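You operate a simulated robot arm through the tools that you are given. There is no shell and no other tool. Be economical: measure what you need, move in short steps, check, and stop when the job is done.

The job below is to be done with a simulated robot arm. You get a single attempt, and the scene is never put back.

TASK
Reconnect the battery, plus side first, so the strip lamp lights.
Fine: each clamp down on its post and its knob tight; close the red cover before the minus clamp goes on.

The check looks at the end state, three seconds after you hand in, the way a careful person would. Anything else that was tipped, shoved, dropped, spilled or broken makes it a failure. A push-on lid holds only when it is set on centred and level and pressed home; a screw cap is set on level and turned clockwise until tight.

THE ROBOT
A 7-joint arm with a two-finger parallel gripper, fixed in place. Base frame: the origin is at the foot of the arm, x ahead of it, y to its left, z up. Units: cm, degrees, N and s.
With the tool pointing down near the work surface it reaches from about 32 to 74 cm from the base axis. Its first joint turns from -115.0 to 115.0 degrees. Payload 3.91 kg.
The TCP is the grasp point between the finger pads, 3 cm short of the fingertips. In the tool frame z runs along the fingers and y along their closing line. Largest opening 11 cm; finger width 2, thickness 1; the body of the gripper, 4.8 by 11.2 cm, starts 5.5 cm behind the TCP.
Orientation is that of the tool frame in the base frame, as a unit quaternion [x, y, z, w]. With the fingers straight down and closing along the base's y, the tool's x points along the base's -x, its y along +y and its z along -z.

THE INTERFACE
- The arm moves only by the tool step_arm. Its argument "deltas" is one flat list of numbers, 7 for each row, row after row: the shift along the base's x, y, z in cm, then the turn, a rotation vector about the base's x, y, z in degrees, then the opening, from 0 (shut) to 1 (fully open). In form: [x, y, z, rx, ry, rz, gripper, x, y, z, rx, ry, rz, gripper, ...]. A call has 1 to 8 rows; each row is the pose to reach, as a shift and turn from the pose commanded when the call began. Each row takes 0.2 s and may step no farther than 5 cm and 8.6 degrees from the row before; otherwise, or with a gripper value out of range, the whole call is refused. A pose out of reach is approached as far as the arm can. The call stops where the force on the tool passes 40 N (or 10 N more than at its start, if that is more) or the arm is blocked; 0.2 s more then pass. Each finger travels about 10.8 cm/s and halts on what it meets, pressing with about 24 N; the grip force reading is that of the motor and also rises with nothing between the fingers. The clock runs only during rows and for 0.2 s after the last one: add rows that repeat a pose to give the fingers time. The reply holds the time, the measured pose of the TCP, the force on the tool along the base axes, the opening and the grip force, in the units named above and with some noise, with the torque about the TCP (base axes, N m) and any sound that the robot's microphone picked up.
- Cameras (640 x 400 px; columns grow to the right, rows downward): "scene" is fixed at [40.04, 50.05, 133.47]; the picture's right is [-0.03, 1.00, 0.00], its down [0.85, 0.03, -0.52] and it looks along [-0.52, -0.02, -0.85] (base axes); focal length 214 px, centre (320, 200). "wrist" rides on the gripper at [7.2, 1.7, -10.3] in the tool frame; the picture's right is [-0.23, 0.97, 0.00], its down [-0.76, -0.18, -0.62] and it looks along [-0.61, -0.14, 0.78] (tool axes); focal length 222 px, centre (320, 200). There is no depth. A picture from a camera that has moved, and an enlarged one, comes with that camera's place and axes in the base frame and with its lens.
- camera(camera): a new picture of that camera. The clock stands still meanwhile.
- slide_trunk(by): slides the trunk up (or, below 0, down) by that many cm; the arm rides with it, the base frame stays. It gives what a move gives, with no picture.
- zoom(camera, box): a new picture of the part [left, top, right, bottom] of that camera's present view, enlarged. The clock stands still meanwhile.
- hand_in(): hands the job in; it is judged then, once.

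Go step by step. Nothing tells you positions but the pictures and the camera data: compare them with the known pose of the tool, close in by small moves and look again before you grip or let go. The budget is 120 turns and 84 pictures, counting those below and the enlarged ones. Unless the task says otherwise, let go and move clear before handing in, and close with one line.

The tools are called after "Emit:" as name(argument=value, ...) on one line, values as JSON. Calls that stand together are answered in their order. step_arm: Moves the arm, as the interface text tells. Its arguments: {"type":"object","properties":{"deltas":{"type":"array"}},"required":["deltas"]} The other tools are called the same way: slide_trunk (by) slides the trunk up or down; camera (camera) takes a picture; zoom (camera, box) takes an enlarged picture of a part of a camera's view; hand_in () hands the job in.

At the start:

```text
time: 0.0
ee_pos: [8.57, 36.78, 104.11]
ee_rot: [0.001, 1.0, 0.0, 0.0]
wrist_force: [0.6, -0.7, 0.4]
wrist_torque: [-0.01, 0.01, -0.03]
finger_gap: 10.98
grip_force: 0.1
trunk travel left (down, up): [-70.0, 29.0]
```

scene: 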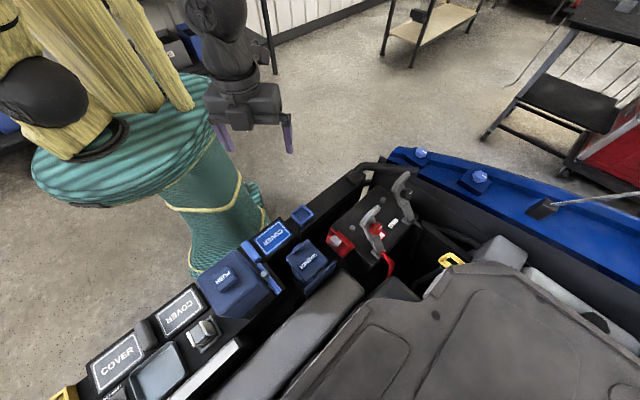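
wrist: 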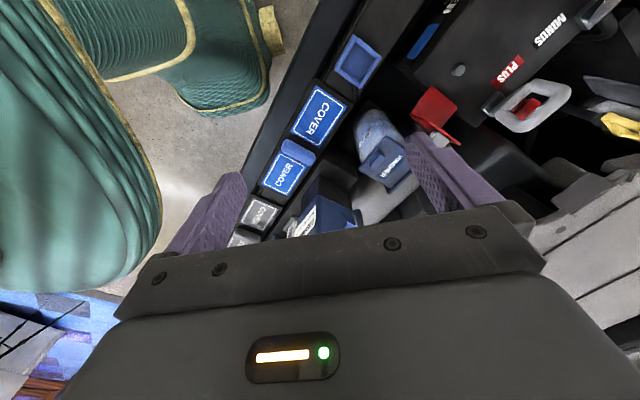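

I see a car engine bay with a battery around the scene picture's centre; the clamps appear to be near it. I'll zoom in on the battery from the scene camera.

Emit:
zoom(camera="scene", box=[300, 150, 460, 290])

Emit:
zoom(camera="wrist", box=[380, 0, 640, 180])

Emit:
zoom(camera="scene", box=[60, 180, 380, 400])

```text
2.86 times, centred on (380, 220) of scene
camera zoom: at [40.04, 50.05, 133.47], right [-0.03, 1.0, 0.0], down [0.85, 0.03, -0.52], along [-0.52, -0.02, -0.85], focal length 613 px, centre (149, 143)
```

zoom: 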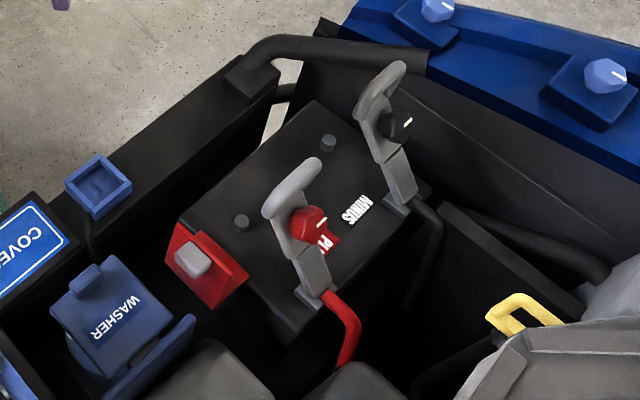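

```text
2.22 times, centred on (510, 90) of wrist
camera zoom: at [1.37, 38.4, 114.37], right [0.23, 0.97, 0.0], down [0.76, -0.18, 0.62], along [0.61, -0.14, -0.78], focal length 494 px, centre (-102, 444)
```

zoom: 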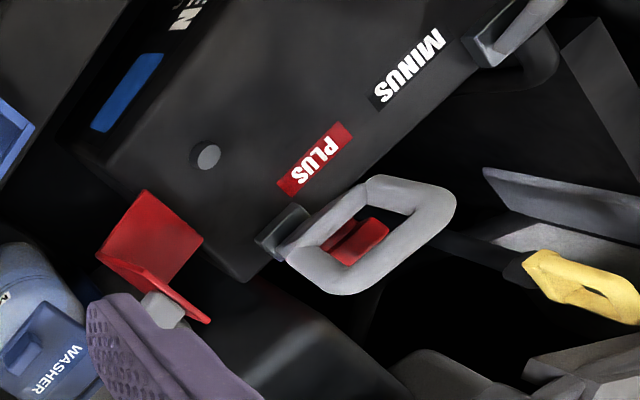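

```text
1.82 times, centred on (220, 290) of scene
camera zoom: at [40.04, 50.05, 133.47], right [-0.03, 1.0, 0.0], down [0.85, 0.03, -0.52], along [-0.52, -0.02, -0.85], focal length 390 px, centre (502, 36)
```

zoom: 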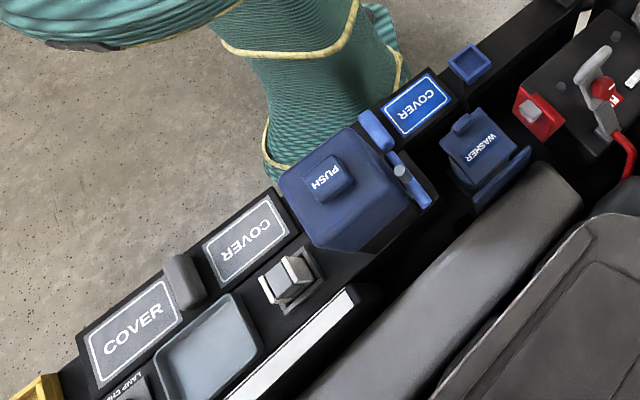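

The battery sits near (12, 65, 73) with two hinged clamps standing up and a red cover to the left. I'll move the wrist nearer and higher over the left side for a better look.

Emit:
step_arm(deltas=[0, 5, 0, 0, 0, 0, 1, 0, 10, 0, 0, 0, 0, 1, 0, 15, 0, 0, 0, 0, 1, 0, 20, 0, 0, 0, 0, 1, -2, 24, 0, 0, 0, 0, 1])

Emit:
camera(camera="wrist")

Emit:
camera(camera="scene")

```text
time: 1.2
ee_pos: [6.62, 60.63, 103.98]
ee_rot: [0.0, 1.0, -0.001, 0.0]
wrist_force: [-0.2, 0.5, -0.5]
wrist_torque: [0.01, 0.03, -0.02]
finger_gap: 11.0
grip_force: 0.1
trunk travel left (down, up): [-70.0, 29.0]
```

```text
78 pictures are left
camera wrist: at [-0.65, 62.4, 114.37], right [0.23, 0.97, 0.0], down [0.76, -0.18, 0.62], along [0.61, -0.14, -0.78], focal length 222 px, centre (320, 200)
```

wrist: 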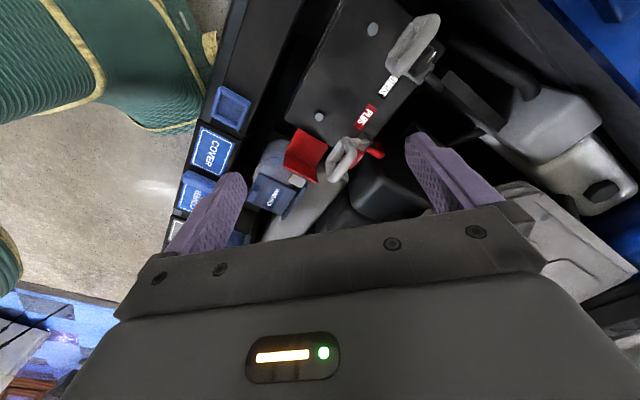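

```text
77 pictures are left
```

scene: 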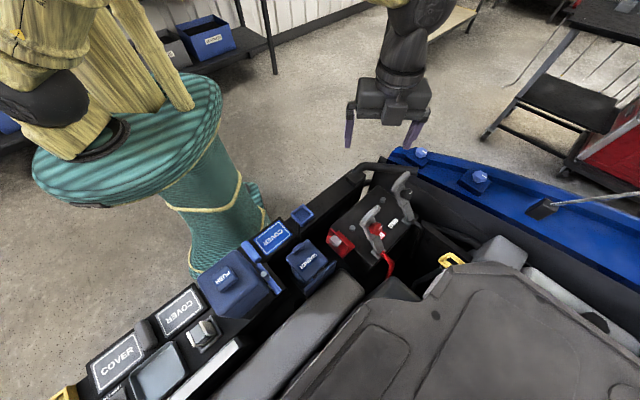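

The battery is now in the upper middle of the wrist view. I'll zoom in for measuring.

Emit:
zoom(camera="wrist", box=[260, 0, 460, 200])

Emit:
zoom(camera="scene", box=[320, 160, 420, 260])

Emit:
zoom(camera="scene", box=[60, 280, 260, 400])

```text
2.00 times, centred on (360, 100) of wrist
camera zoom: at [-0.65, 62.4, 114.37], right [0.23, 0.97, 0.0], down [0.76, -0.18, 0.62], along [0.61, -0.14, -0.78], focal length 444 px, centre (240, 400)
```

zoom: 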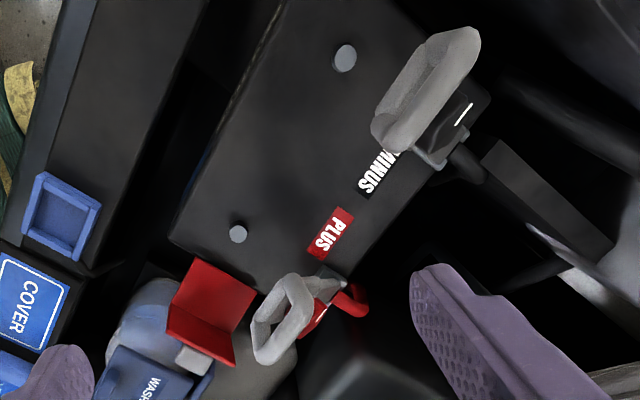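

```text
4.00 times, centred on (370, 210) of scene
camera zoom: at [40.04, 50.05, 133.47], right [-0.03, 1.0, 0.0], down [0.85, 0.03, -0.52], along [-0.52, -0.02, -0.85], focal length 858 px, centre (120, 160)
```

zoom: 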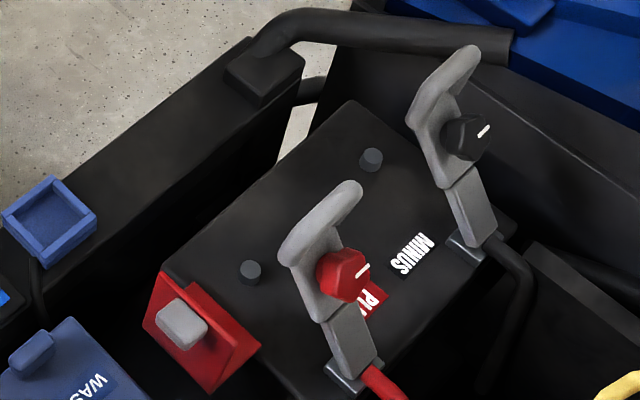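

```text
3.20 times, centred on (160, 340) of scene
camera zoom: at [40.04, 50.05, 133.47], right [-0.03, 1.0, 0.0], down [0.85, 0.03, -0.52], along [-0.52, -0.02, -0.85], focal length 686 px, centre (832, -248)
```

zoom: 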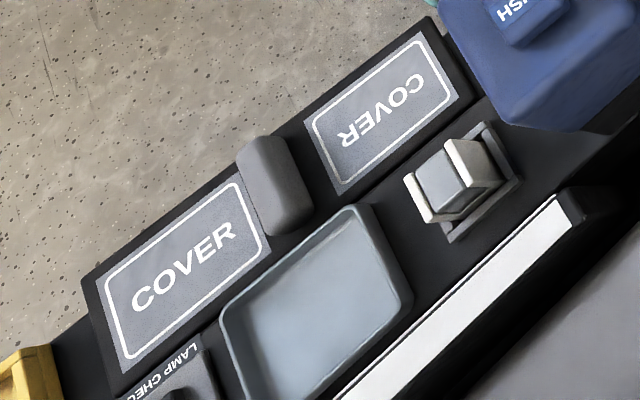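

The plus post is about (12.6, 59.1, 73), minus post (1.7, 69.9, 72.5), plus hinge about (19.8, 66.6, 71.5). I'll yaw the tool by 45° so the fingers close along the hinge axis, and look again.

Emit:
step_arm(deltas=[1, 0, 0, 0, 0, 8, 1, 2, 0, 0, 0, 0, 16, 1, 3, 0, 0, 0, 0, 24, 1, 4, -1, 0, 0, 0, 32, 1, 5, -1, 0, 0, 0, 40, 1, 6, -1, 0, 0, 0, 45, 1])

Emit:
camera(camera="wrist")

Emit:
camera(camera="scene")

```text
time: 2.6
ee_pos: [12.68, 59.71, 103.99]
ee_rot: [-0.383, 0.924, 0.001, -0.001]
wrist_force: [0.6, -1.9, 0.2]
wrist_torque: [-0.03, 0.0, 0.0]
finger_gap: 10.99
grip_force: 0.1
trunk travel left (down, up): [-70.0, 29.0]
```

```text
73 pictures are left
camera wrist: at [6.42, 55.88, 114.3], right [-0.53, 0.85, 0.0], down [0.66, 0.41, 0.62], along [0.53, 0.33, -0.78], focal length 222 px, centre (320, 200)
```

wrist: 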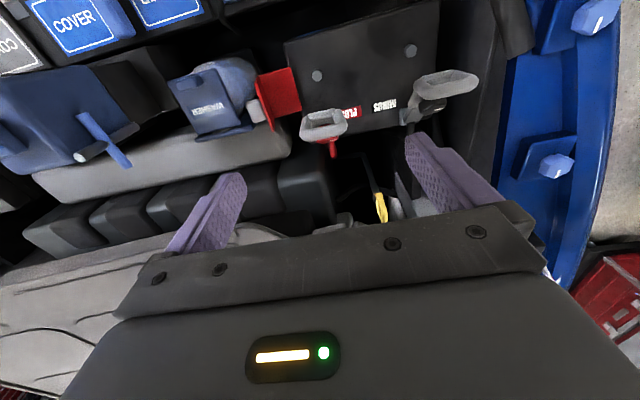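

```text
72 pictures are left
```

scene: 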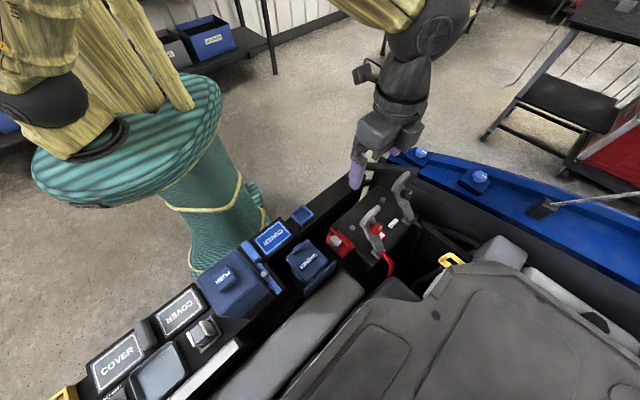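

Emit:
zoom(camera="wrist", box=[240, 20, 490, 180])

```text
2.50 times, centred on (365, 100) of wrist
camera zoom: at [6.42, 55.88, 114.3], right [-0.53, 0.85, 0.0], down [0.66, 0.41, 0.62], along [0.53, 0.33, -0.78], focal length 555 px, centre (208, 450)
```

zoom: 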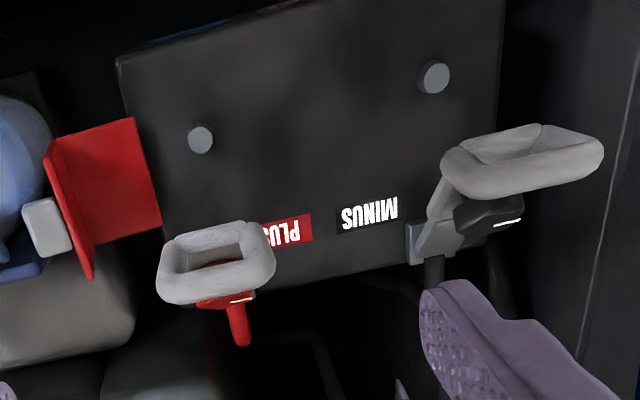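

The plus handle loop is about 6 cm wide, centred near (15.2, 61.7, 86.3), with the fingers' closing line across it. I'll come down above it and check the picture.

Emit:
step_arm(deltas=[1.2, 1, -4, 0, 0, 0, 1, 2.5, 2, -8, 0, 0, 0, 1])

Emit:
camera(camera="wrist")

Emit:
zoom(camera="scene", box=[320, 130, 420, 230])

```text
time: 3.2
ee_pos: [15.32, 61.87, 95.92]
ee_rot: [-0.384, 0.923, -0.001, -0.001]
wrist_force: [-0.3, 0.1, 0.8]
wrist_torque: [-0.03, 0.0, 0.01]
finger_gap: 10.99
grip_force: 0.1
trunk travel left (down, up): [-70.0, 29.0]
```

```text
70 pictures are left
camera wrist: at [8.96, 57.96, 106.3], right [-0.53, 0.85, 0.0], down [0.66, 0.41, 0.62], along [0.53, 0.33, -0.78], focal length 222 px, centre (320, 200)
```

wrist: 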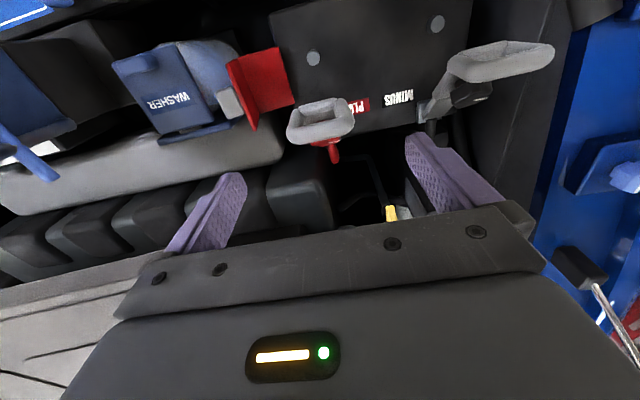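

```text
4.00 times, centred on (370, 180) of scene
camera zoom: at [40.04, 50.05, 133.47], right [-0.03, 1.0, 0.0], down [0.85, 0.03, -0.52], along [-0.52, -0.02, -0.85], focal length 858 px, centre (120, 280)
```

zoom: 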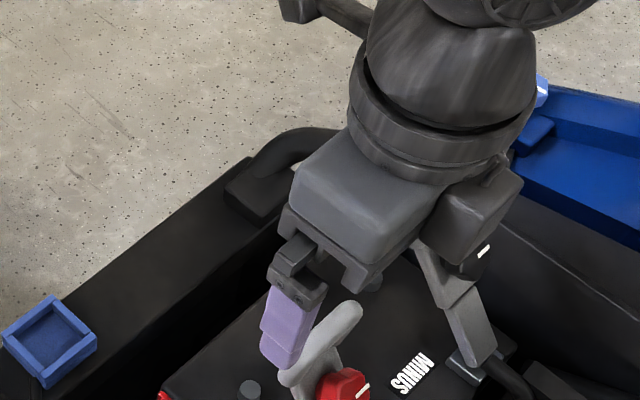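

The loop lines up between the fingers. I'll go down until the tips straddle it, then close gently.

Emit:
step_arm(deltas=[-0.2, -0.1, -4, 0, 0, 0, 1, -0.2, -0.1, -7.9, 0, 0, 0, 1, -0.2, -0.1, -7.9, 0, 0, 0, 0.6, -0.2, -0.1, -7.9, 0, 0, 0, 0.35, -0.2, -0.1, -7.9, 0, 0, 0, 0.35])

Emit:
camera(camera="wrist")

```text
time: 4.4
ee_pos: [14.87, 61.5, 88.1]
ee_rot: [-0.383, 0.924, -0.001, -0.001]
wrist_force: [5.5, -5.7, -1.4]
wrist_torque: [-0.42, -0.29, -0.09]
finger_gap: 6.01
grip_force: 45.0
trunk travel left (down, up): [-70.0, 29.0]
```

```text
68 pictures are left
camera wrist: at [8.58, 57.63, 98.44], right [-0.53, 0.85, 0.0], down [0.66, 0.41, 0.62], along [0.53, 0.33, -0.78], focal length 222 px, centre (320, 200)
```

wrist: 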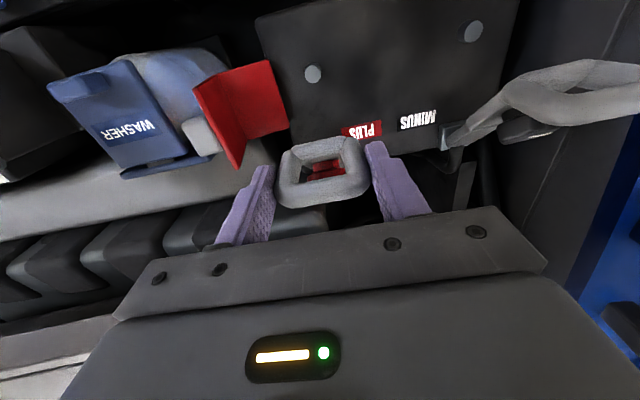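

The loop is gripped (6.0 cm). Now I'll swing it along the arc about the hinge in small steps, watching force.

Emit:
step_arm(deltas=[-0.55, -0.65, -0.4, 0, 0, 0, 0.35, -1.15, -1.25, -0.94, 0, 0, 0, 0.35, -1.7, -1.8, -1.5, 0, 0, 0, 0.35, -2.27, -2.37, -2.1, 0, 0, 0, 0.35])

```text
time: 5.4
ee_pos: [12.48, 59.24, 86.06]
ee_rot: [-0.383, 0.924, 0.001, 0.0]
wrist_force: [7.3, 2.7, 6.6]
wrist_torque: [0.83, -1.13, 0.07]
finger_gap: 6.04
grip_force: 44.9
trunk travel left (down, up): [-70.0, 29.0]
```

The arc fits well, only drag force. Continuing the swing.

Emit:
step_arm(deltas=[-0.5, -0.5, -0.62, 0, 0, 0, 0.35, -1.0, -1.0, -1.3, 0, 0, 0, 0.35, -1.45, -1.45, -2.05, 0, 0, 0, 0.35, -1.9, -1.9, -2.85, 0, 0, 0, 0.35])

Emit:
camera(camera="wrist")

Emit:
zoom(camera="scene", box=[320, 150, 420, 250])

```text
time: 6.4
ee_pos: [10.66, 57.25, 82.94]
ee_rot: [-0.383, 0.924, 0.0, 0.0]
wrist_force: [7.5, 2.6, 4.5]
wrist_torque: [0.62, -1.26, -0.05]
finger_gap: 6.01
grip_force: 45.3
trunk travel left (down, up): [-70.0, 29.0]
```

```text
67 pictures are left
camera wrist: at [4.38, 53.4, 93.47], right [-0.53, 0.85, 0.0], down [0.66, 0.41, 0.62], along [0.53, 0.33, -0.78], focal length 222 px, centre (320, 200)
```

wrist: 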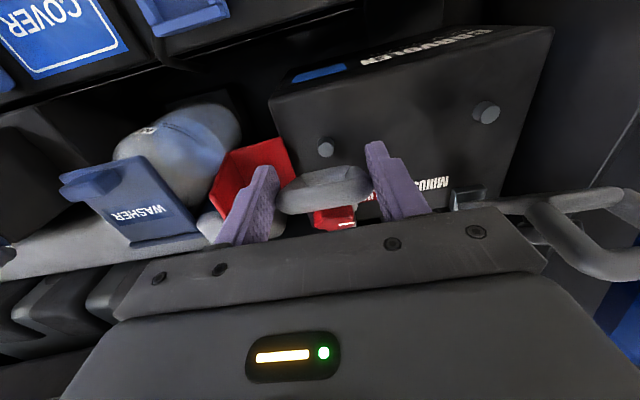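

```text
4.00 times, centred on (370, 200) of scene
camera zoom: at [40.04, 50.05, 133.47], right [-0.03, 1.0, 0.0], down [0.85, 0.03, -0.52], along [-0.52, -0.02, -0.85], focal length 858 px, centre (120, 200)
```

zoom: 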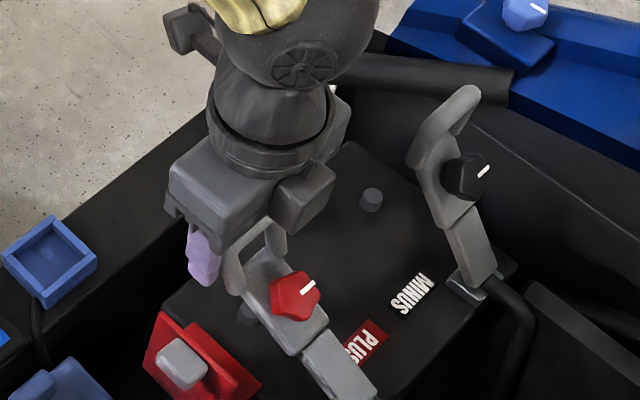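

The knob is heading for the post and the left finger is clear of the red cover. I'll lower further.

Emit:
step_arm(deltas=[-0.4, -0.4, -0.8, 0, 0, 0, 0.35, -0.74, -0.74, -1.65, 0, 0, 0, 0.35, -1.05, -1.05, -2.5, 0, 0, 0, 0.35, -1.33, -1.33, -3.4, 0, 0, 0, 0.35])

Emit:
camera(camera="wrist")

Emit:
zoom(camera="scene", box=[320, 150, 420, 250])

```text
time: 7.4
ee_pos: [8.77, 55.59, 79.53]
ee_rot: [-0.385, 0.923, -0.003, -0.004]
wrist_force: [-11.4, -8.4, 2.5]
wrist_torque: [-0.04, 0.08, 0.07]
finger_gap: 5.51
grip_force: 16.1
trunk travel left (down, up): [-70.0, 29.0]
```

```text
65 pictures are left
camera wrist: at [2.55, 51.7, 90.02], right [-0.53, 0.85, -0.01], down [0.67, 0.42, 0.62], along [0.52, 0.32, -0.79], focal length 222 px, centre (320, 200)
```

wrist: 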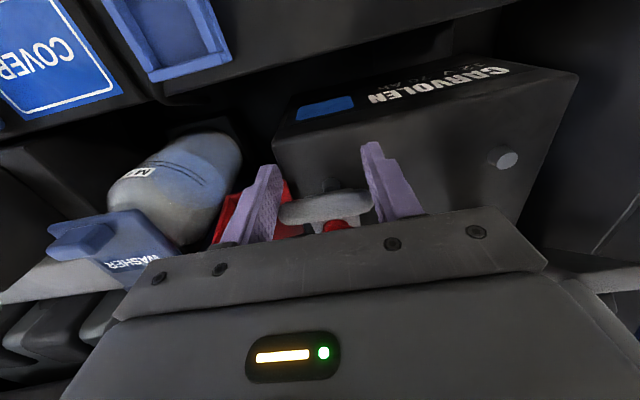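

```text
4.00 times, centred on (370, 200) of scene
camera zoom: at [40.04, 50.05, 133.47], right [-0.03, 1.0, 0.0], down [0.85, 0.03, -0.52], along [-0.52, -0.02, -0.85], focal length 858 px, centre (120, 200)
```

zoom: 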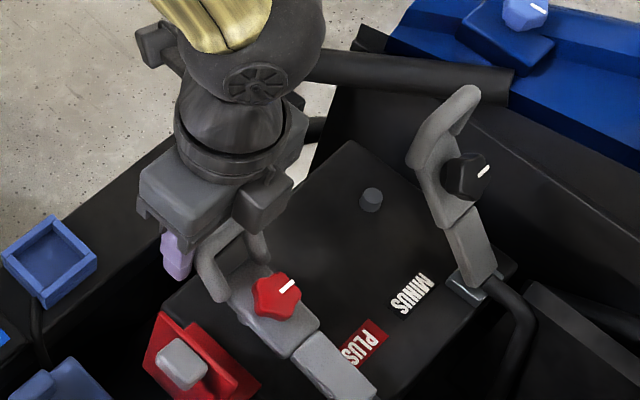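

The grip slipped toward the loop's edge, with side force. I'll open slightly to release the strain and see where the clamp rests.

Emit:
step_arm(deltas=[-0.3, -0.3, 0, 0, 0, 0, 0.62, -0.3, -0.3, 1.0, 0, 0, 0, 0.62, -0.3, -0.3, 4, 0, 0, 0, 0.62, -0.3, -0.3, 8, 0, 0, 0, 0.62])

Emit:
camera(camera="wrist")

Emit:
zoom(camera="scene", box=[320, 150, 420, 250])

```text
time: 8.4
ee_pos: [9.03, 55.6, 87.82]
ee_rot: [-0.383, 0.924, 0.0, -0.001]
wrist_force: [-0.6, 0.2, -0.3]
wrist_torque: [0.01, -0.01, 0.01]
finger_gap: 6.85
grip_force: 0.1
trunk travel left (down, up): [-70.0, 29.0]
```

```text
63 pictures are left
camera wrist: at [2.87, 51.77, 98.22], right [-0.53, 0.85, 0.0], down [0.66, 0.41, 0.62], along [0.53, 0.33, -0.78], focal length 222 px, centre (320, 200)
```

wrist: 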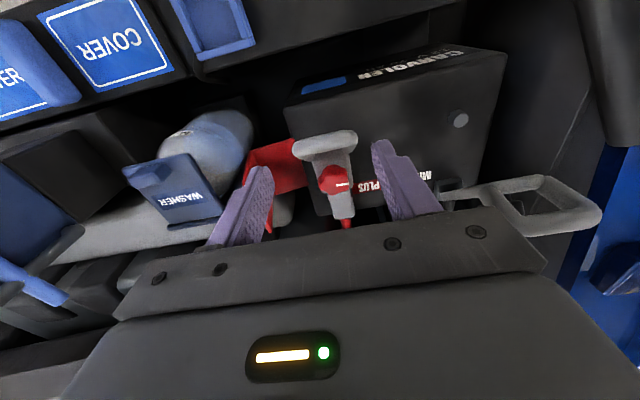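

```text
4.00 times, centred on (370, 200) of scene
camera zoom: at [40.04, 50.05, 133.47], right [-0.03, 1.0, 0.0], down [0.85, 0.03, -0.52], along [-0.52, -0.02, -0.85], focal length 858 px, centre (120, 200)
```

zoom: 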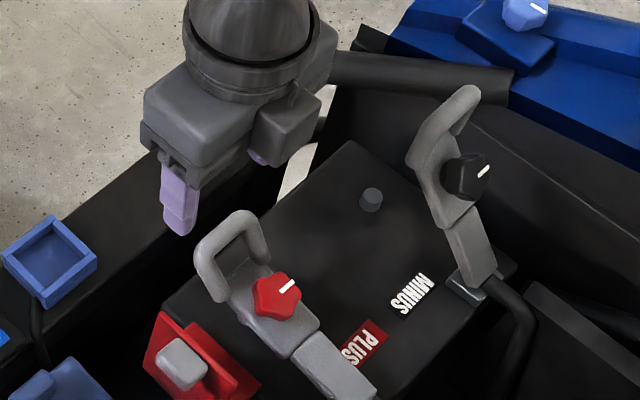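

The clamp stays where left, but the knob top (≈13.6, 60.2, 77.4) suggests it's not fully down. I'll close the fingers and press down on the loop's bar.

Emit:
step_arm(deltas=[0, 0.5, 0, 0, 0, 0, 0.2, 0, 0.5, 0, 0, 0, 0, 0, 0, 0.5, 0, 0, 0, 0, 0, 0, 0.5, -2.5, 0, 0, 0, 0, -0.1, 0.4, -3.5, 0, 0, 0, 0, -0.3, 0.2, -4.3, 0, 0, 0, 0, -0.6, -0.1, -5, 0, 0, 0, 0])

```text
time: 10.0
ee_pos: [8.46, 55.56, 82.56]
ee_rot: [-0.383, 0.924, 0.0, 0.001]
wrist_force: [-0.1, -0.1, 0.8]
wrist_torque: [-0.01, 0.0, 0.0]
finger_gap: 0.02
grip_force: 24.3
trunk travel left (down, up): [-70.0, 29.0]
```

Emit:
camera(camera="wrist")

Emit:
zoom(camera="scene", box=[320, 150, 420, 250])

```text
61 pictures are left
camera wrist: at [2.18, 51.65, 93.02], right [-0.53, 0.85, 0.0], down [0.66, 0.41, 0.62], along [0.53, 0.33, -0.78], focal length 222 px, centre (320, 200)
```

wrist: 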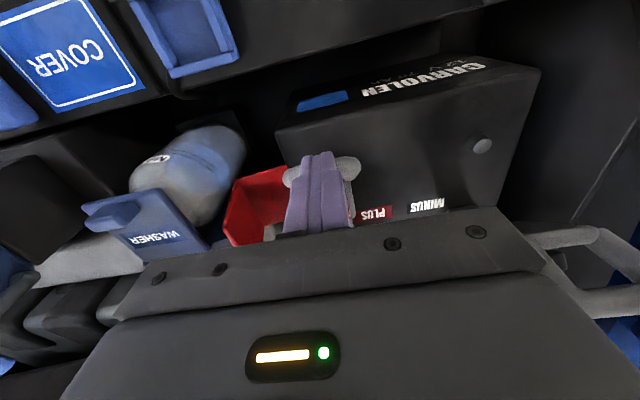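

```text
4.00 times, centred on (370, 200) of scene
camera zoom: at [40.04, 50.05, 133.47], right [-0.03, 1.0, 0.0], down [0.85, 0.03, -0.52], along [-0.52, -0.02, -0.85], focal length 858 px, centre (120, 200)
```

zoom: 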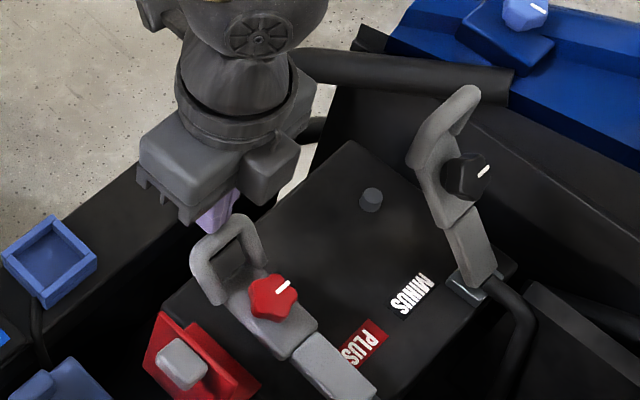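

The fingers are at the near edge of the bar with no force. I'll lift, shift 1 cm toward the hinge and press straight down.

Emit:
step_arm(deltas=[0, 0, 2.5, 0, 0, 0, 0, 0.8, 0.8, 2.5, 0, 0, 0, 0, 0.8, 0.8, 1, 0, 0, 0, 0, 0.7, 0.7, 0, 0, 0, 0, 0, 0.6, 0.6, -0.7, 0, 0, 0, 0, 0.5, 0.5, -1.4, 0, 0, 0, 0, 0.4, 0.4, -2.1, 0, 0, 0, 0])

Emit:
zoom(camera="scene", box=[320, 150, 420, 250])

```text
time: 11.6
ee_pos: [8.86, 55.94, 80.67]
ee_rot: [-0.383, 0.924, 0.001, 0.001]
wrist_force: [-1.0, -0.9, 7.8]
wrist_torque: [-0.02, 0.02, 0.01]
finger_gap: 0.0
grip_force: 23.8
trunk travel left (down, up): [-70.0, 29.0]
```

```text
4.00 times, centred on (370, 200) of scene
camera zoom: at [40.04, 50.05, 133.47], right [-0.03, 1.0, 0.0], down [0.85, 0.03, -0.52], along [-0.52, -0.02, -0.85], focal length 858 px, centre (120, 200)
```

zoom: 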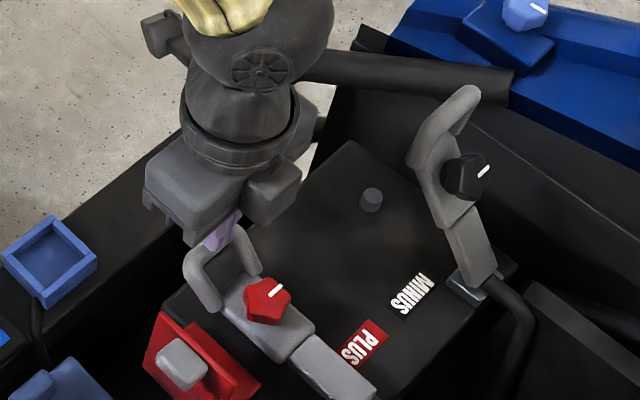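

Now it's moving with about 8 N of drag; I'll keep pressing down along the arc until it stops.

Emit:
step_arm(deltas=[-0.1, -0.1, -0.6, 0, 0, 0, 0, -0.2, -0.2, -1.2, 0, 0, 0, 0, -0.3, -0.3, -1.8, 0, 0, 0, 0, -0.35, -0.35, -2.4, 0, 0, 0, 0, -0.4, -0.4, -3, 0, 0, 0, 0, -0.45, -0.45, -3.6, 0, 0, 0, 0])

Emit:
zoom(camera="scene", box=[320, 150, 420, 250])

Emit:
camera(camera="wrist")

```text
time: 12.1
ee_pos: [8.82, 55.99, 80.67]
ee_rot: [-0.383, 0.924, 0.004, 0.003]
wrist_force: [0.8, -13.6, 23.9]
wrist_torque: [-0.33, 0.04, 0.02]
finger_gap: 0.0
grip_force: 24.2
trunk travel left (down, up): [-70.0, 29.0]
stopped in row 2: the force on the tool passed its limit at 45 N (the readings are from after the stop); the commanded pose is now the measured one
```

```text
4.00 times, centred on (370, 200) of scene
camera zoom: at [40.04, 50.05, 133.47], right [-0.03, 1.0, 0.0], down [0.85, 0.03, -0.52], along [-0.52, -0.02, -0.85], focal length 858 px, centre (120, 200)
```

zoom: 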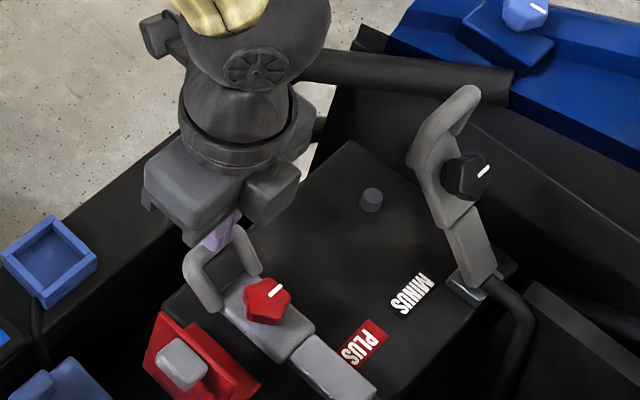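

```text
57 pictures are left
camera wrist: at [2.57, 51.98, 90.99], right [-0.53, 0.85, 0.01], down [0.66, 0.41, 0.63], along [0.53, 0.34, -0.78], focal length 222 px, centre (320, 200)
```

wrist: 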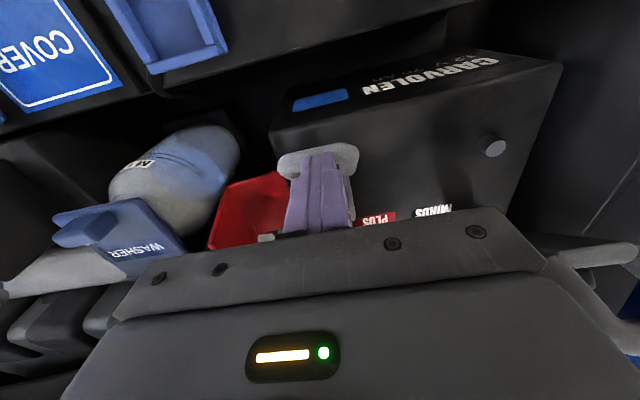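

It hit a firm stop at 45 N, so the clamp is down. I'll lift straight up and locate the knob.

Emit:
step_arm(deltas=[0, 0, 2, 0, 0, 0, 0, 0, 0, 6, 0, 0, 0, 0, 0, 0, 10, 0, 0, 0, 0.3, 0, 0, 12, 0, 0, 0, 0.6])

Emit:
camera(camera="wrist")

Emit:
zoom(camera="scene", box=[330, 190, 400, 250])

```text
time: 13.1
ee_pos: [8.82, 56.07, 92.4]
ee_rot: [-0.384, 0.923, 0.003, 0.001]
wrist_force: [0.7, -0.3, 0.7]
wrist_torque: [0.01, 0.01, -0.04]
finger_gap: 6.62
grip_force: 0.0
trunk travel left (down, up): [-70.0, 29.0]
```

```text
56 pictures are left
camera wrist: at [2.5, 52.15, 102.67], right [-0.53, 0.85, 0.0], down [0.66, 0.41, 0.63], along [0.53, 0.33, -0.78], focal length 222 px, centre (320, 200)
```

wrist: 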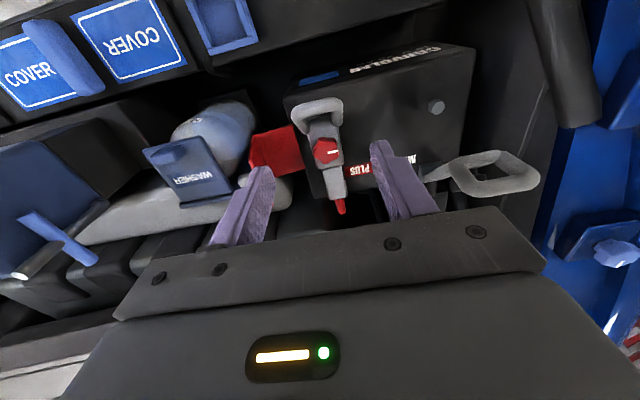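

```text
6.67 times, centred on (365, 220) of scene
camera zoom: at [40.04, 50.05, 133.47], right [-0.03, 1.0, 0.0], down [0.85, 0.03, -0.52], along [-0.52, -0.02, -0.85], focal length 1430 px, centre (20, 67)
```

zoom: 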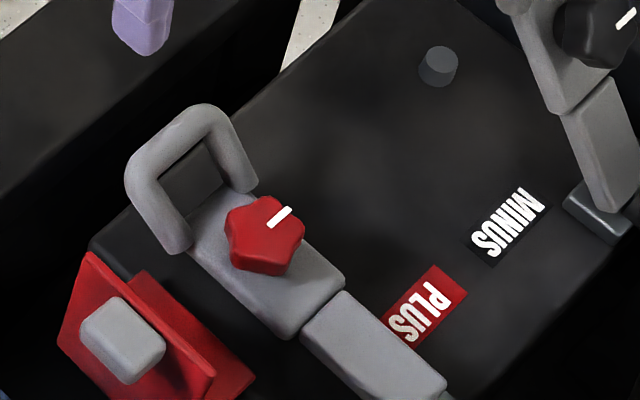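

The plus clamp is flat on its post; the knob's centre is near (13.2, 59.7), top z≈76.2. I'll move above it, turned +30° so I can later turn clockwise, and check alignment.

Emit:
step_arm(deltas=[1.5, 1.2, 0, 0, 0, 8, 0.5, 3, 2.4, 0, 0, 0, 16, 0.5, 4.35, 3.6, -1, 0, 0, 24, 0.5, 4.35, 3.6, -5, 0, 0, 30, 0.5, 4.35, 3.6, -8.4, 0, 0, 30, 0.5])

Emit:
camera(camera="wrist")

Emit:
zoom(camera="scene", box=[330, 170, 410, 250])

```text
time: 14.3
ee_pos: [13.49, 59.86, 83.81]
ee_rot: [-0.609, 0.793, 0.004, 0.001]
wrist_force: [0.0, 0.0, -0.4]
wrist_torque: [0.02, -0.02, 0.02]
finger_gap: 5.5
grip_force: 0.1
trunk travel left (down, up): [-70.0, 29.0]
```

```text
54 pictures are left
camera wrist: at [10.06, 53.21, 94.14], right [-0.88, 0.47, 0.01], down [0.37, 0.69, 0.63], along [0.29, 0.56, -0.78], focal length 222 px, centre (320, 200)
```

wrist: 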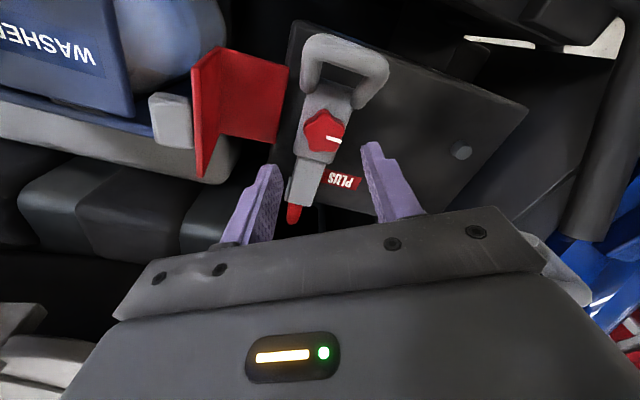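

```text
5.00 times, centred on (370, 210) of scene
camera zoom: at [40.04, 50.05, 133.47], right [-0.03, 1.0, 0.0], down [0.85, 0.03, -0.52], along [-0.52, -0.02, -0.85], focal length 1072 px, centre (70, 150)
```

zoom: 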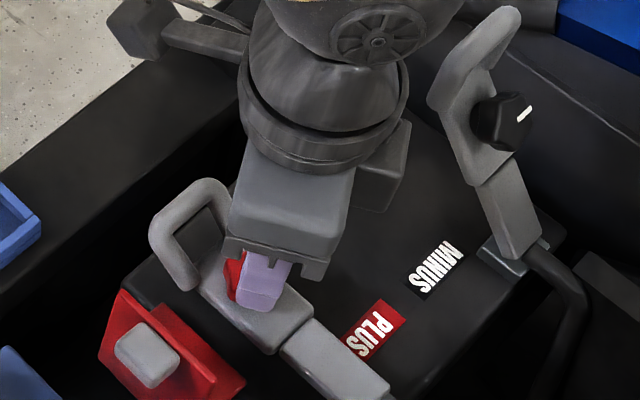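

The knob is at (13.1, 59.8). To keep the fingers clear of the loop legs I'll use a smaller yaw offset and opening, lower over the knob, and grip.

Emit:
step_arm(deltas=[-0.35, -0.05, 0, 0, 0, -8, 0.42, -0.35, -0.05, -1, 0, 0, -15, 0.42, -0.35, -0.05, -3.5, 0, 0, -15, 0.42, -0.35, -0.05, -5.9, 0, 0, -15, 0.42, -0.35, -0.05, -5.9, 0, 0, -15, 0.42])

Emit:
camera(camera="wrist")

Emit:
zoom(camera="scene", box=[330, 170, 410, 250])

```text
time: 15.5
ee_pos: [13.1, 59.73, 77.97]
ee_rot: [-0.5, 0.866, 0.003, 0.003]
wrist_force: [-0.1, -0.3, -0.9]
wrist_torque: [0.01, 0.02, 0.0]
finger_gap: 4.61
grip_force: 0.1
trunk travel left (down, up): [-70.0, 29.0]
```

```text
52 pictures are left
camera wrist: at [7.97, 54.24, 88.34], right [-0.73, 0.68, 0.01], down [0.53, 0.57, 0.63], along [0.43, 0.46, -0.78], focal length 222 px, centre (320, 200)
```

wrist: 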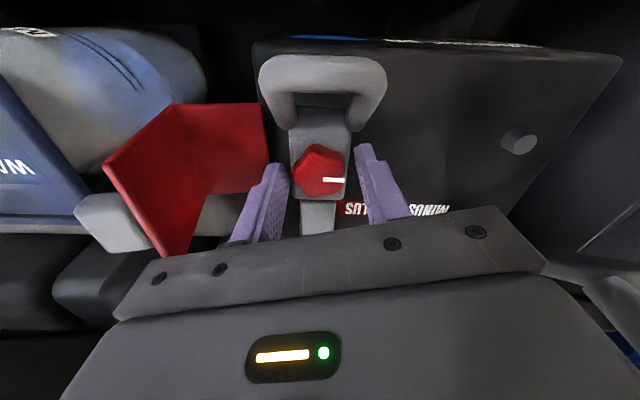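

```text
5.00 times, centred on (370, 210) of scene
camera zoom: at [40.04, 50.05, 133.47], right [-0.03, 1.0, 0.0], down [0.85, 0.03, -0.52], along [-0.52, -0.02, -0.85], focal length 1072 px, centre (70, 150)
```

zoom: 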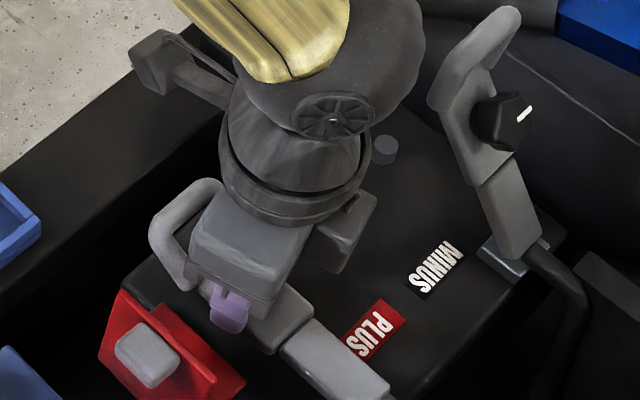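

The knob is centred between the fingertips. I'll close on it, then turn clockwise 40°, watching the torque.

Emit:
step_arm(deltas=[0, 0, 0, 0, 0, 0, 0.25, 0, 0, 0, 0, 0, 0, 0.2, 0, 0, 0, 0, 0, -8, 0.2, 0, 0, 0, 0, 0, -16, 0.2, 0, 0, 0, 0, 0, -24, 0.2, 0, 0, 0, 0, 0, -32, 0.2, 0, 0, 0, 0, 0, -40, 0.2])

Emit:
zoom(camera="wrist", box=[220, 80, 440, 220])

```text
time: 17.1
ee_pos: [13.02, 59.75, 78.0]
ee_rot: [-0.172, 0.985, 0.003, 0.002]
wrist_force: [8.3, -2.3, -2.3]
wrist_torque: [-0.13, -0.63, 0.0]
finger_gap: 3.49
grip_force: 45.1
trunk travel left (down, up): [-70.0, 29.0]
```

```text
2.86 times, centred on (330, 150) of wrist
camera zoom: at [5.62, 58.86, 88.34], right [-0.12, 0.99, 0.0], down [0.77, 0.09, 0.63], along [0.62, 0.08, -0.78], focal length 635 px, centre (291, 343)
```

zoom: 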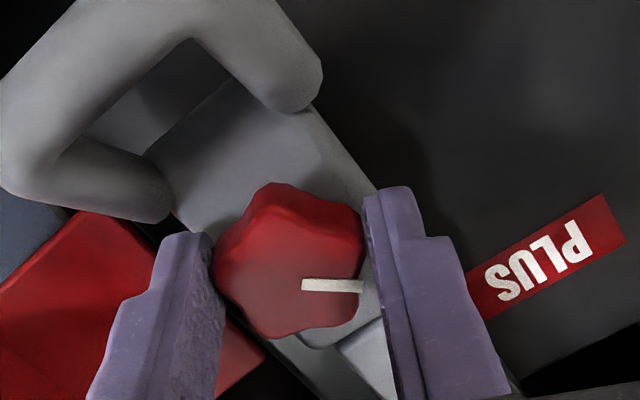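

The knob turned with the fingers; no resistance yet. Release, lift, turn back, and re-grip.

Emit:
step_arm(deltas=[0, 0, 0, 0, 0, 0, 0.42, 0, 0, 2.6, 0, 0, 0, 0.42, 0, 0, 2.6, 0, 0, 8.5, 0.42, 0, 0, 2.6, 0, 0, 17, 0.42, 0, 0, 2.6, 0, 0, 25.5, 0.42, 0, 0, 2.6, 0, 0, 34, 0.42, 0, 0, 1.5, 0, 0, 40, 0.42, 0, 0, 0, 0, 0, 40, 0.42])

Emit:
step_arm(deltas=[0, 0, 0, 0, 0, 0, 0.25, 0, 0, 0, 0, 0, 0, 0.2, 0, 0, 0, 0, 0, -8, 0.2, 0, 0, 0, 0, 0, -16, 0.2, 0, 0, 0, 0, 0, -24, 0.2, 0, 0, 0, 0, 0, -32, 0.2, 0, 0, 0, 0, 0, -40, 0.2])

Emit:
zoom(camera="wrist", box=[220, 80, 440, 220])

```text
time: 18.9
ee_pos: [12.92, 59.71, 78.01]
ee_rot: [-0.501, 0.866, 0.003, 0.003]
wrist_force: [-0.1, 0.3, -0.2]
wrist_torque: [0.02, -0.01, 0.03]
finger_gap: 4.63
grip_force: 0.0
trunk travel left (down, up): [-70.0, 29.0]
```

```text
time: 20.5
ee_pos: [12.97, 59.67, 77.96]
ee_rot: [-0.172, 0.985, 0.003, 0.003]
wrist_force: [8.4, -2.3, 2.1]
wrist_torque: [-0.11, -0.52, -0.02]
finger_gap: 3.51
grip_force: 44.7
trunk travel left (down, up): [-70.0, 29.0]
```

```text
2.86 times, centred on (330, 150) of wrist
camera zoom: at [5.62, 58.83, 88.38], right [-0.12, 0.99, 0.01], down [0.77, 0.09, 0.63], along [0.62, 0.08, -0.78], focal length 635 px, centre (291, 343)
```

zoom: 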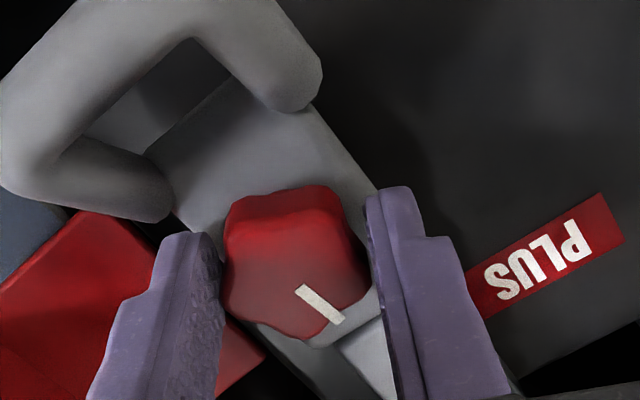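

Now about 80° turned, still free. Repeat.

Emit:
step_arm(deltas=[0, 0, 0, 0, 0, 0, 0.42, 0, 0, 2.6, 0, 0, 0, 0.42, 0, 0, 2.6, 0, 0, 8.5, 0.42, 0, 0, 2.6, 0, 0, 17, 0.42, 0, 0, 2.6, 0, 0, 25.5, 0.42, 0, 0, 2.6, 0, 0, 34, 0.42, 0, 0, 1.5, 0, 0, 40, 0.42, 0, 0, 0, 0, 0, 40, 0.42])

Emit:
step_arm(deltas=[0, 0, 0, 0, 0, 0, 0.25, 0, 0, 0, 0, 0, 0, 0.2, 0, 0, 0, 0, 0, -8, 0.2, 0, 0, 0, 0, 0, -16, 0.2, 0, 0, 0, 0, 0, -24, 0.2, 0, 0, 0, 0, 0, -32, 0.2, 0, 0, 0, 0, 0, -40, 0.2])

Emit:
zoom(camera="wrist", box=[220, 80, 440, 220])

```text
time: 22.3
ee_pos: [12.87, 59.74, 78.03]
ee_rot: [-0.501, 0.866, 0.004, 0.002]
wrist_force: [-0.2, -0.6, -0.3]
wrist_torque: [0.0, -0.02, 0.0]
finger_gap: 4.63
grip_force: 0.1
trunk travel left (down, up): [-70.0, 29.0]
```

```text
time: 23.9
ee_pos: [12.84, 59.68, 77.98]
ee_rot: [-0.172, 0.985, 0.002, 0.001]
wrist_force: [3.6, -4.3, 0.2]
wrist_torque: [-0.19, -0.14, 0.48]
finger_gap: 3.51
grip_force: 44.8
trunk travel left (down, up): [-70.0, 29.0]
```

```text
2.86 times, centred on (330, 150) of wrist
camera zoom: at [5.48, 58.78, 88.37], right [-0.12, 0.99, 0.01], down [0.77, 0.09, 0.63], along [0.62, 0.08, -0.78], focal length 635 px, centre (291, 343)
```

zoom: 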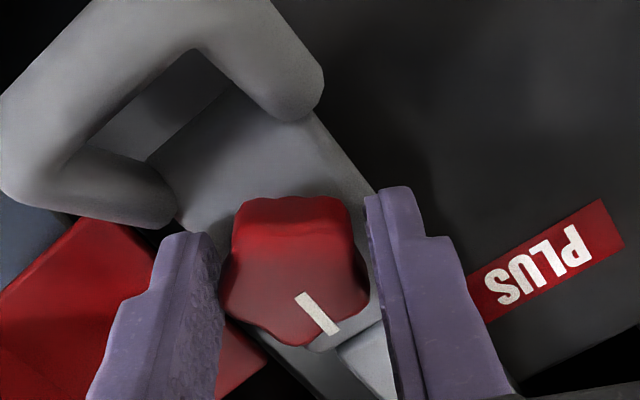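

Torque has risen to 0.48 N·m and the mark barely advanced: the knob seems to be tightening. One more regrip to confirm.

Emit:
step_arm(deltas=[0, 0, 0, 0, 0, 0, 0.42, 0, 0, 2.6, 0, 0, 0, 0.42, 0, 0, 2.6, 0, 0, 8.5, 0.42, 0, 0, 2.6, 0, 0, 17, 0.42, 0, 0, 2.6, 0, 0, 25.5, 0.42, 0, 0, 2.6, 0, 0, 34, 0.42, 0, 0, 1.5, 0, 0, 40, 0.42, 0, 0, 0, 0, 0, 40, 0.42])

Emit:
step_arm(deltas=[0, 0, 0, 0, 0, 0, 0.25, 0, 0, 0, 0, 0, 0, 0.2, 0, 0, 0, 0, 0, -8, 0.2, 0, 0, 0, 0, 0, -16, 0.2])

Emit:
zoom(camera="wrist", box=[220, 80, 440, 220])

Emit:
step_arm(deltas=[0, 0, 0, 0, 0, -8, 0.2, 0, 0, 0, 0, 0, -16, 0.2, 0, 0, 0, 0, 0, -24, 0.2])

Emit:
zoom(camera="wrist", box=[220, 80, 440, 220])

```text
time: 25.7
ee_pos: [12.99, 59.64, 78.06]
ee_rot: [-0.501, 0.866, 0.003, 0.002]
wrist_force: [0.3, -0.3, 0.1]
wrist_torque: [-0.05, -0.02, 0.0]
finger_gap: 4.62
grip_force: 0.1
trunk travel left (down, up): [-70.0, 29.0]
```

```text
time: 26.7
ee_pos: [12.93, 59.67, 78.03]
ee_rot: [-0.373, 0.928, 0.003, 0.002]
wrist_force: [8.0, -4.8, 1.0]
wrist_torque: [-0.1, -0.44, 0.52]
finger_gap: 3.5
grip_force: 45.1
trunk travel left (down, up): [-70.0, 29.0]
```

```text
2.86 times, centred on (330, 150) of wrist
camera zoom: at [6.64, 55.85, 88.35], right [-0.51, 0.86, 0.0], down [0.67, 0.4, 0.63], along [0.54, 0.32, -0.78], focal length 635 px, centre (291, 343)
```

zoom: 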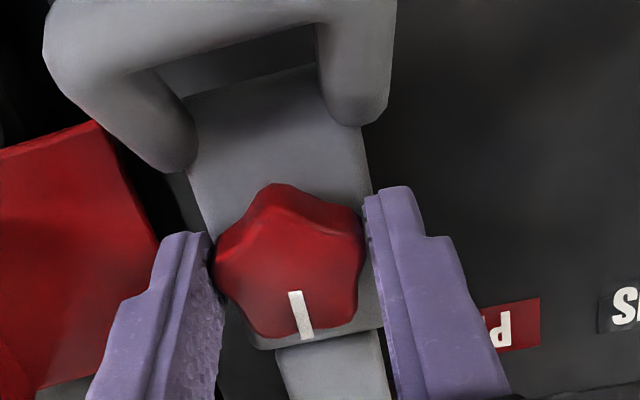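

```text
time: 27.5
ee_pos: [12.8, 59.53, 77.95]
ee_rot: [-0.173, 0.985, 0.003, 0.002]
wrist_force: [5.0, -6.3, -1.7]
wrist_torque: [-0.2, -0.14, 0.52]
finger_gap: 3.51
grip_force: 45.5
trunk travel left (down, up): [-70.0, 29.0]
```

```text
2.86 times, centred on (330, 150) of wrist
camera zoom: at [5.48, 58.79, 88.36], right [-0.12, 0.99, 0.0], down [0.78, 0.09, 0.63], along [0.62, 0.08, -0.78], focal length 635 px, centre (291, 343)
```

zoom: 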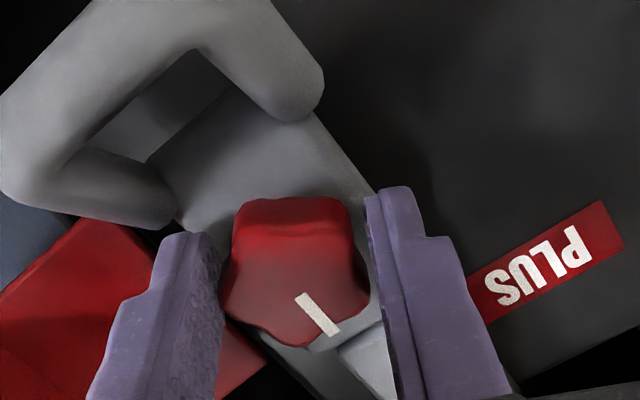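

The fingers slip with 0.52 N·m while the mark stays put, so the plus knob is tight. I'll release, lift, and look at the red cover.

Emit:
step_arm(deltas=[0, 0, 0, 0, 0, 0, 0.42, 0, 0, 4, 0, 0, 0, 0.42, 0, 0, 8, 0, 0, 8, 0.42, 1, -2, 12, 0, 0, 16, 0.42, 2, -4, 15, 0, 0, 24, 0.42, 2, -5, 15, 0, 0, 25, 0.42])

Emit:
camera(camera="wrist")

Emit:
zoom(camera="scene", box=[290, 190, 390, 290])

```text
time: 28.9
ee_pos: [14.82, 54.78, 92.98]
ee_rot: [-0.383, 0.924, 0.003, 0.001]
wrist_force: [-0.4, 0.1, 0.0]
wrist_torque: [0.01, 0.02, 0.04]
finger_gap: 4.62
grip_force: 0.1
trunk travel left (down, up): [-70.0, 29.0]
```

```text
45 pictures are left
camera wrist: at [8.54, 50.79, 103.29], right [-0.53, 0.85, 0.01], down [0.66, 0.41, 0.63], along [0.53, 0.34, -0.78], focal length 222 px, centre (320, 200)
```

wrist: 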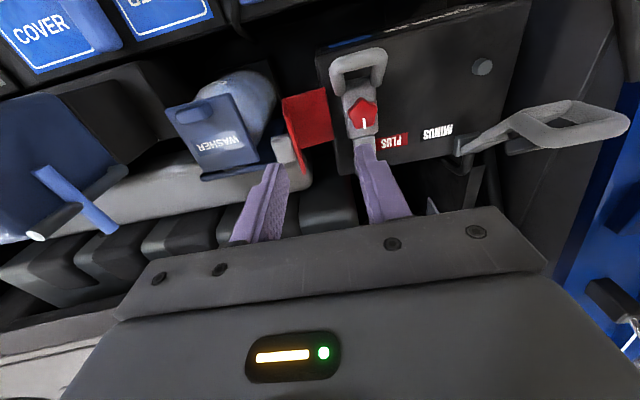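

```text
4.00 times, centred on (340, 240) of scene
camera zoom: at [40.04, 50.05, 133.47], right [-0.03, 1.0, 0.0], down [0.85, 0.03, -0.52], along [-0.52, -0.02, -0.85], focal length 858 px, centre (240, 40)
```

zoom: 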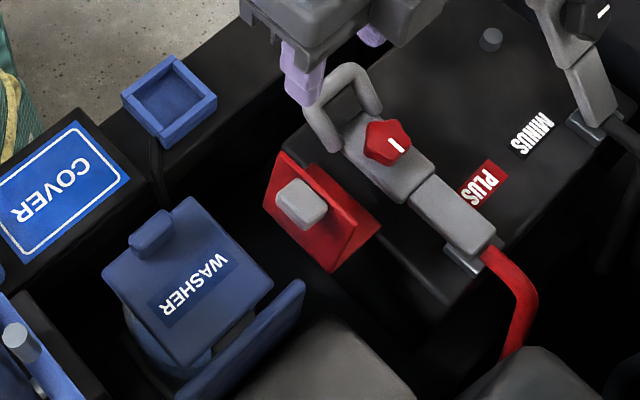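

Emit:
zoom(camera="wrist", box=[160, 50, 400, 200])

```text
2.67 times, centred on (280, 125) of wrist
camera zoom: at [8.54, 50.79, 103.29], right [-0.53, 0.85, 0.01], down [0.66, 0.41, 0.63], along [0.53, 0.34, -0.78], focal length 592 px, centre (427, 400)
```

zoom: 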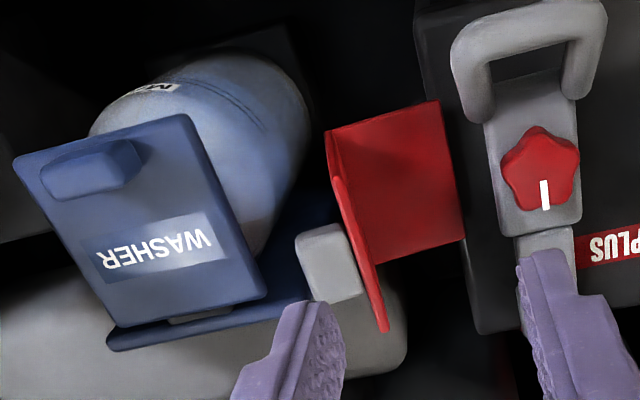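

The red cover stands open: free edge near z 81, tab at about (20, 53.2, 80.5), hinge toward the battery. I'll bring closed fingers to the outer side of the tab and push it over along its arc.

Emit:
step_arm(deltas=[3.3, -1.5, 0, 0, 0, 0, 0.2, 6.6, -3.0, 0, 0, 0, 0, 0, 6.6, -3.0, -4, 0, 0, 0, 0, 6.6, -3.0, -8, 0, 0, 0, 0, 6.6, -3.0, -10, 0, 0, 0, 0])

Emit:
camera(camera="wrist")

Emit:
zoom(camera="scene", box=[290, 190, 390, 290])

```text
time: 30.1
ee_pos: [21.39, 51.7, 83.06]
ee_rot: [-0.382, 0.924, 0.003, 0.003]
wrist_force: [0.2, 0.3, 0.3]
wrist_torque: [-0.01, -0.03, -0.01]
finger_gap: 0.0
grip_force: 23.9
trunk travel left (down, up): [-70.0, 29.0]
```

```text
42 pictures are left
camera wrist: at [15.09, 47.76, 93.33], right [-0.53, 0.85, 0.01], down [0.66, 0.41, 0.63], along [0.53, 0.33, -0.78], focal length 222 px, centre (320, 200)
```

wrist: 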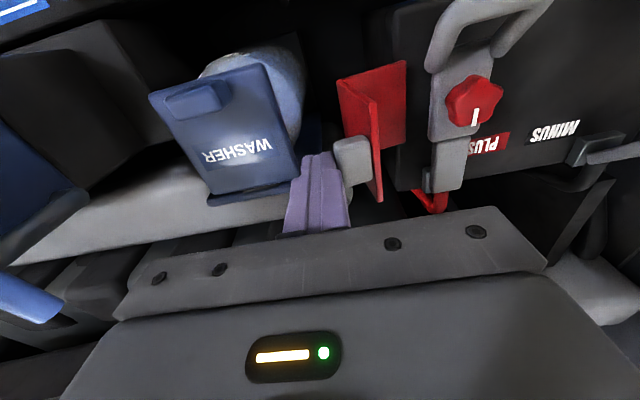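

```text
4.00 times, centred on (340, 240) of scene
camera zoom: at [40.04, 50.05, 133.47], right [-0.03, 1.0, 0.0], down [0.85, 0.03, -0.52], along [-0.52, -0.02, -0.85], focal length 858 px, centre (240, 40)
```

zoom: 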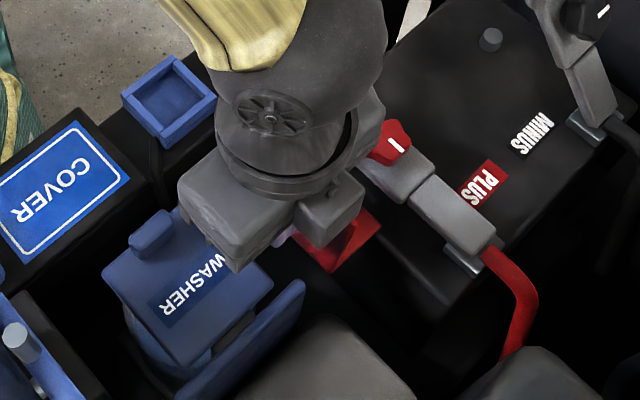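

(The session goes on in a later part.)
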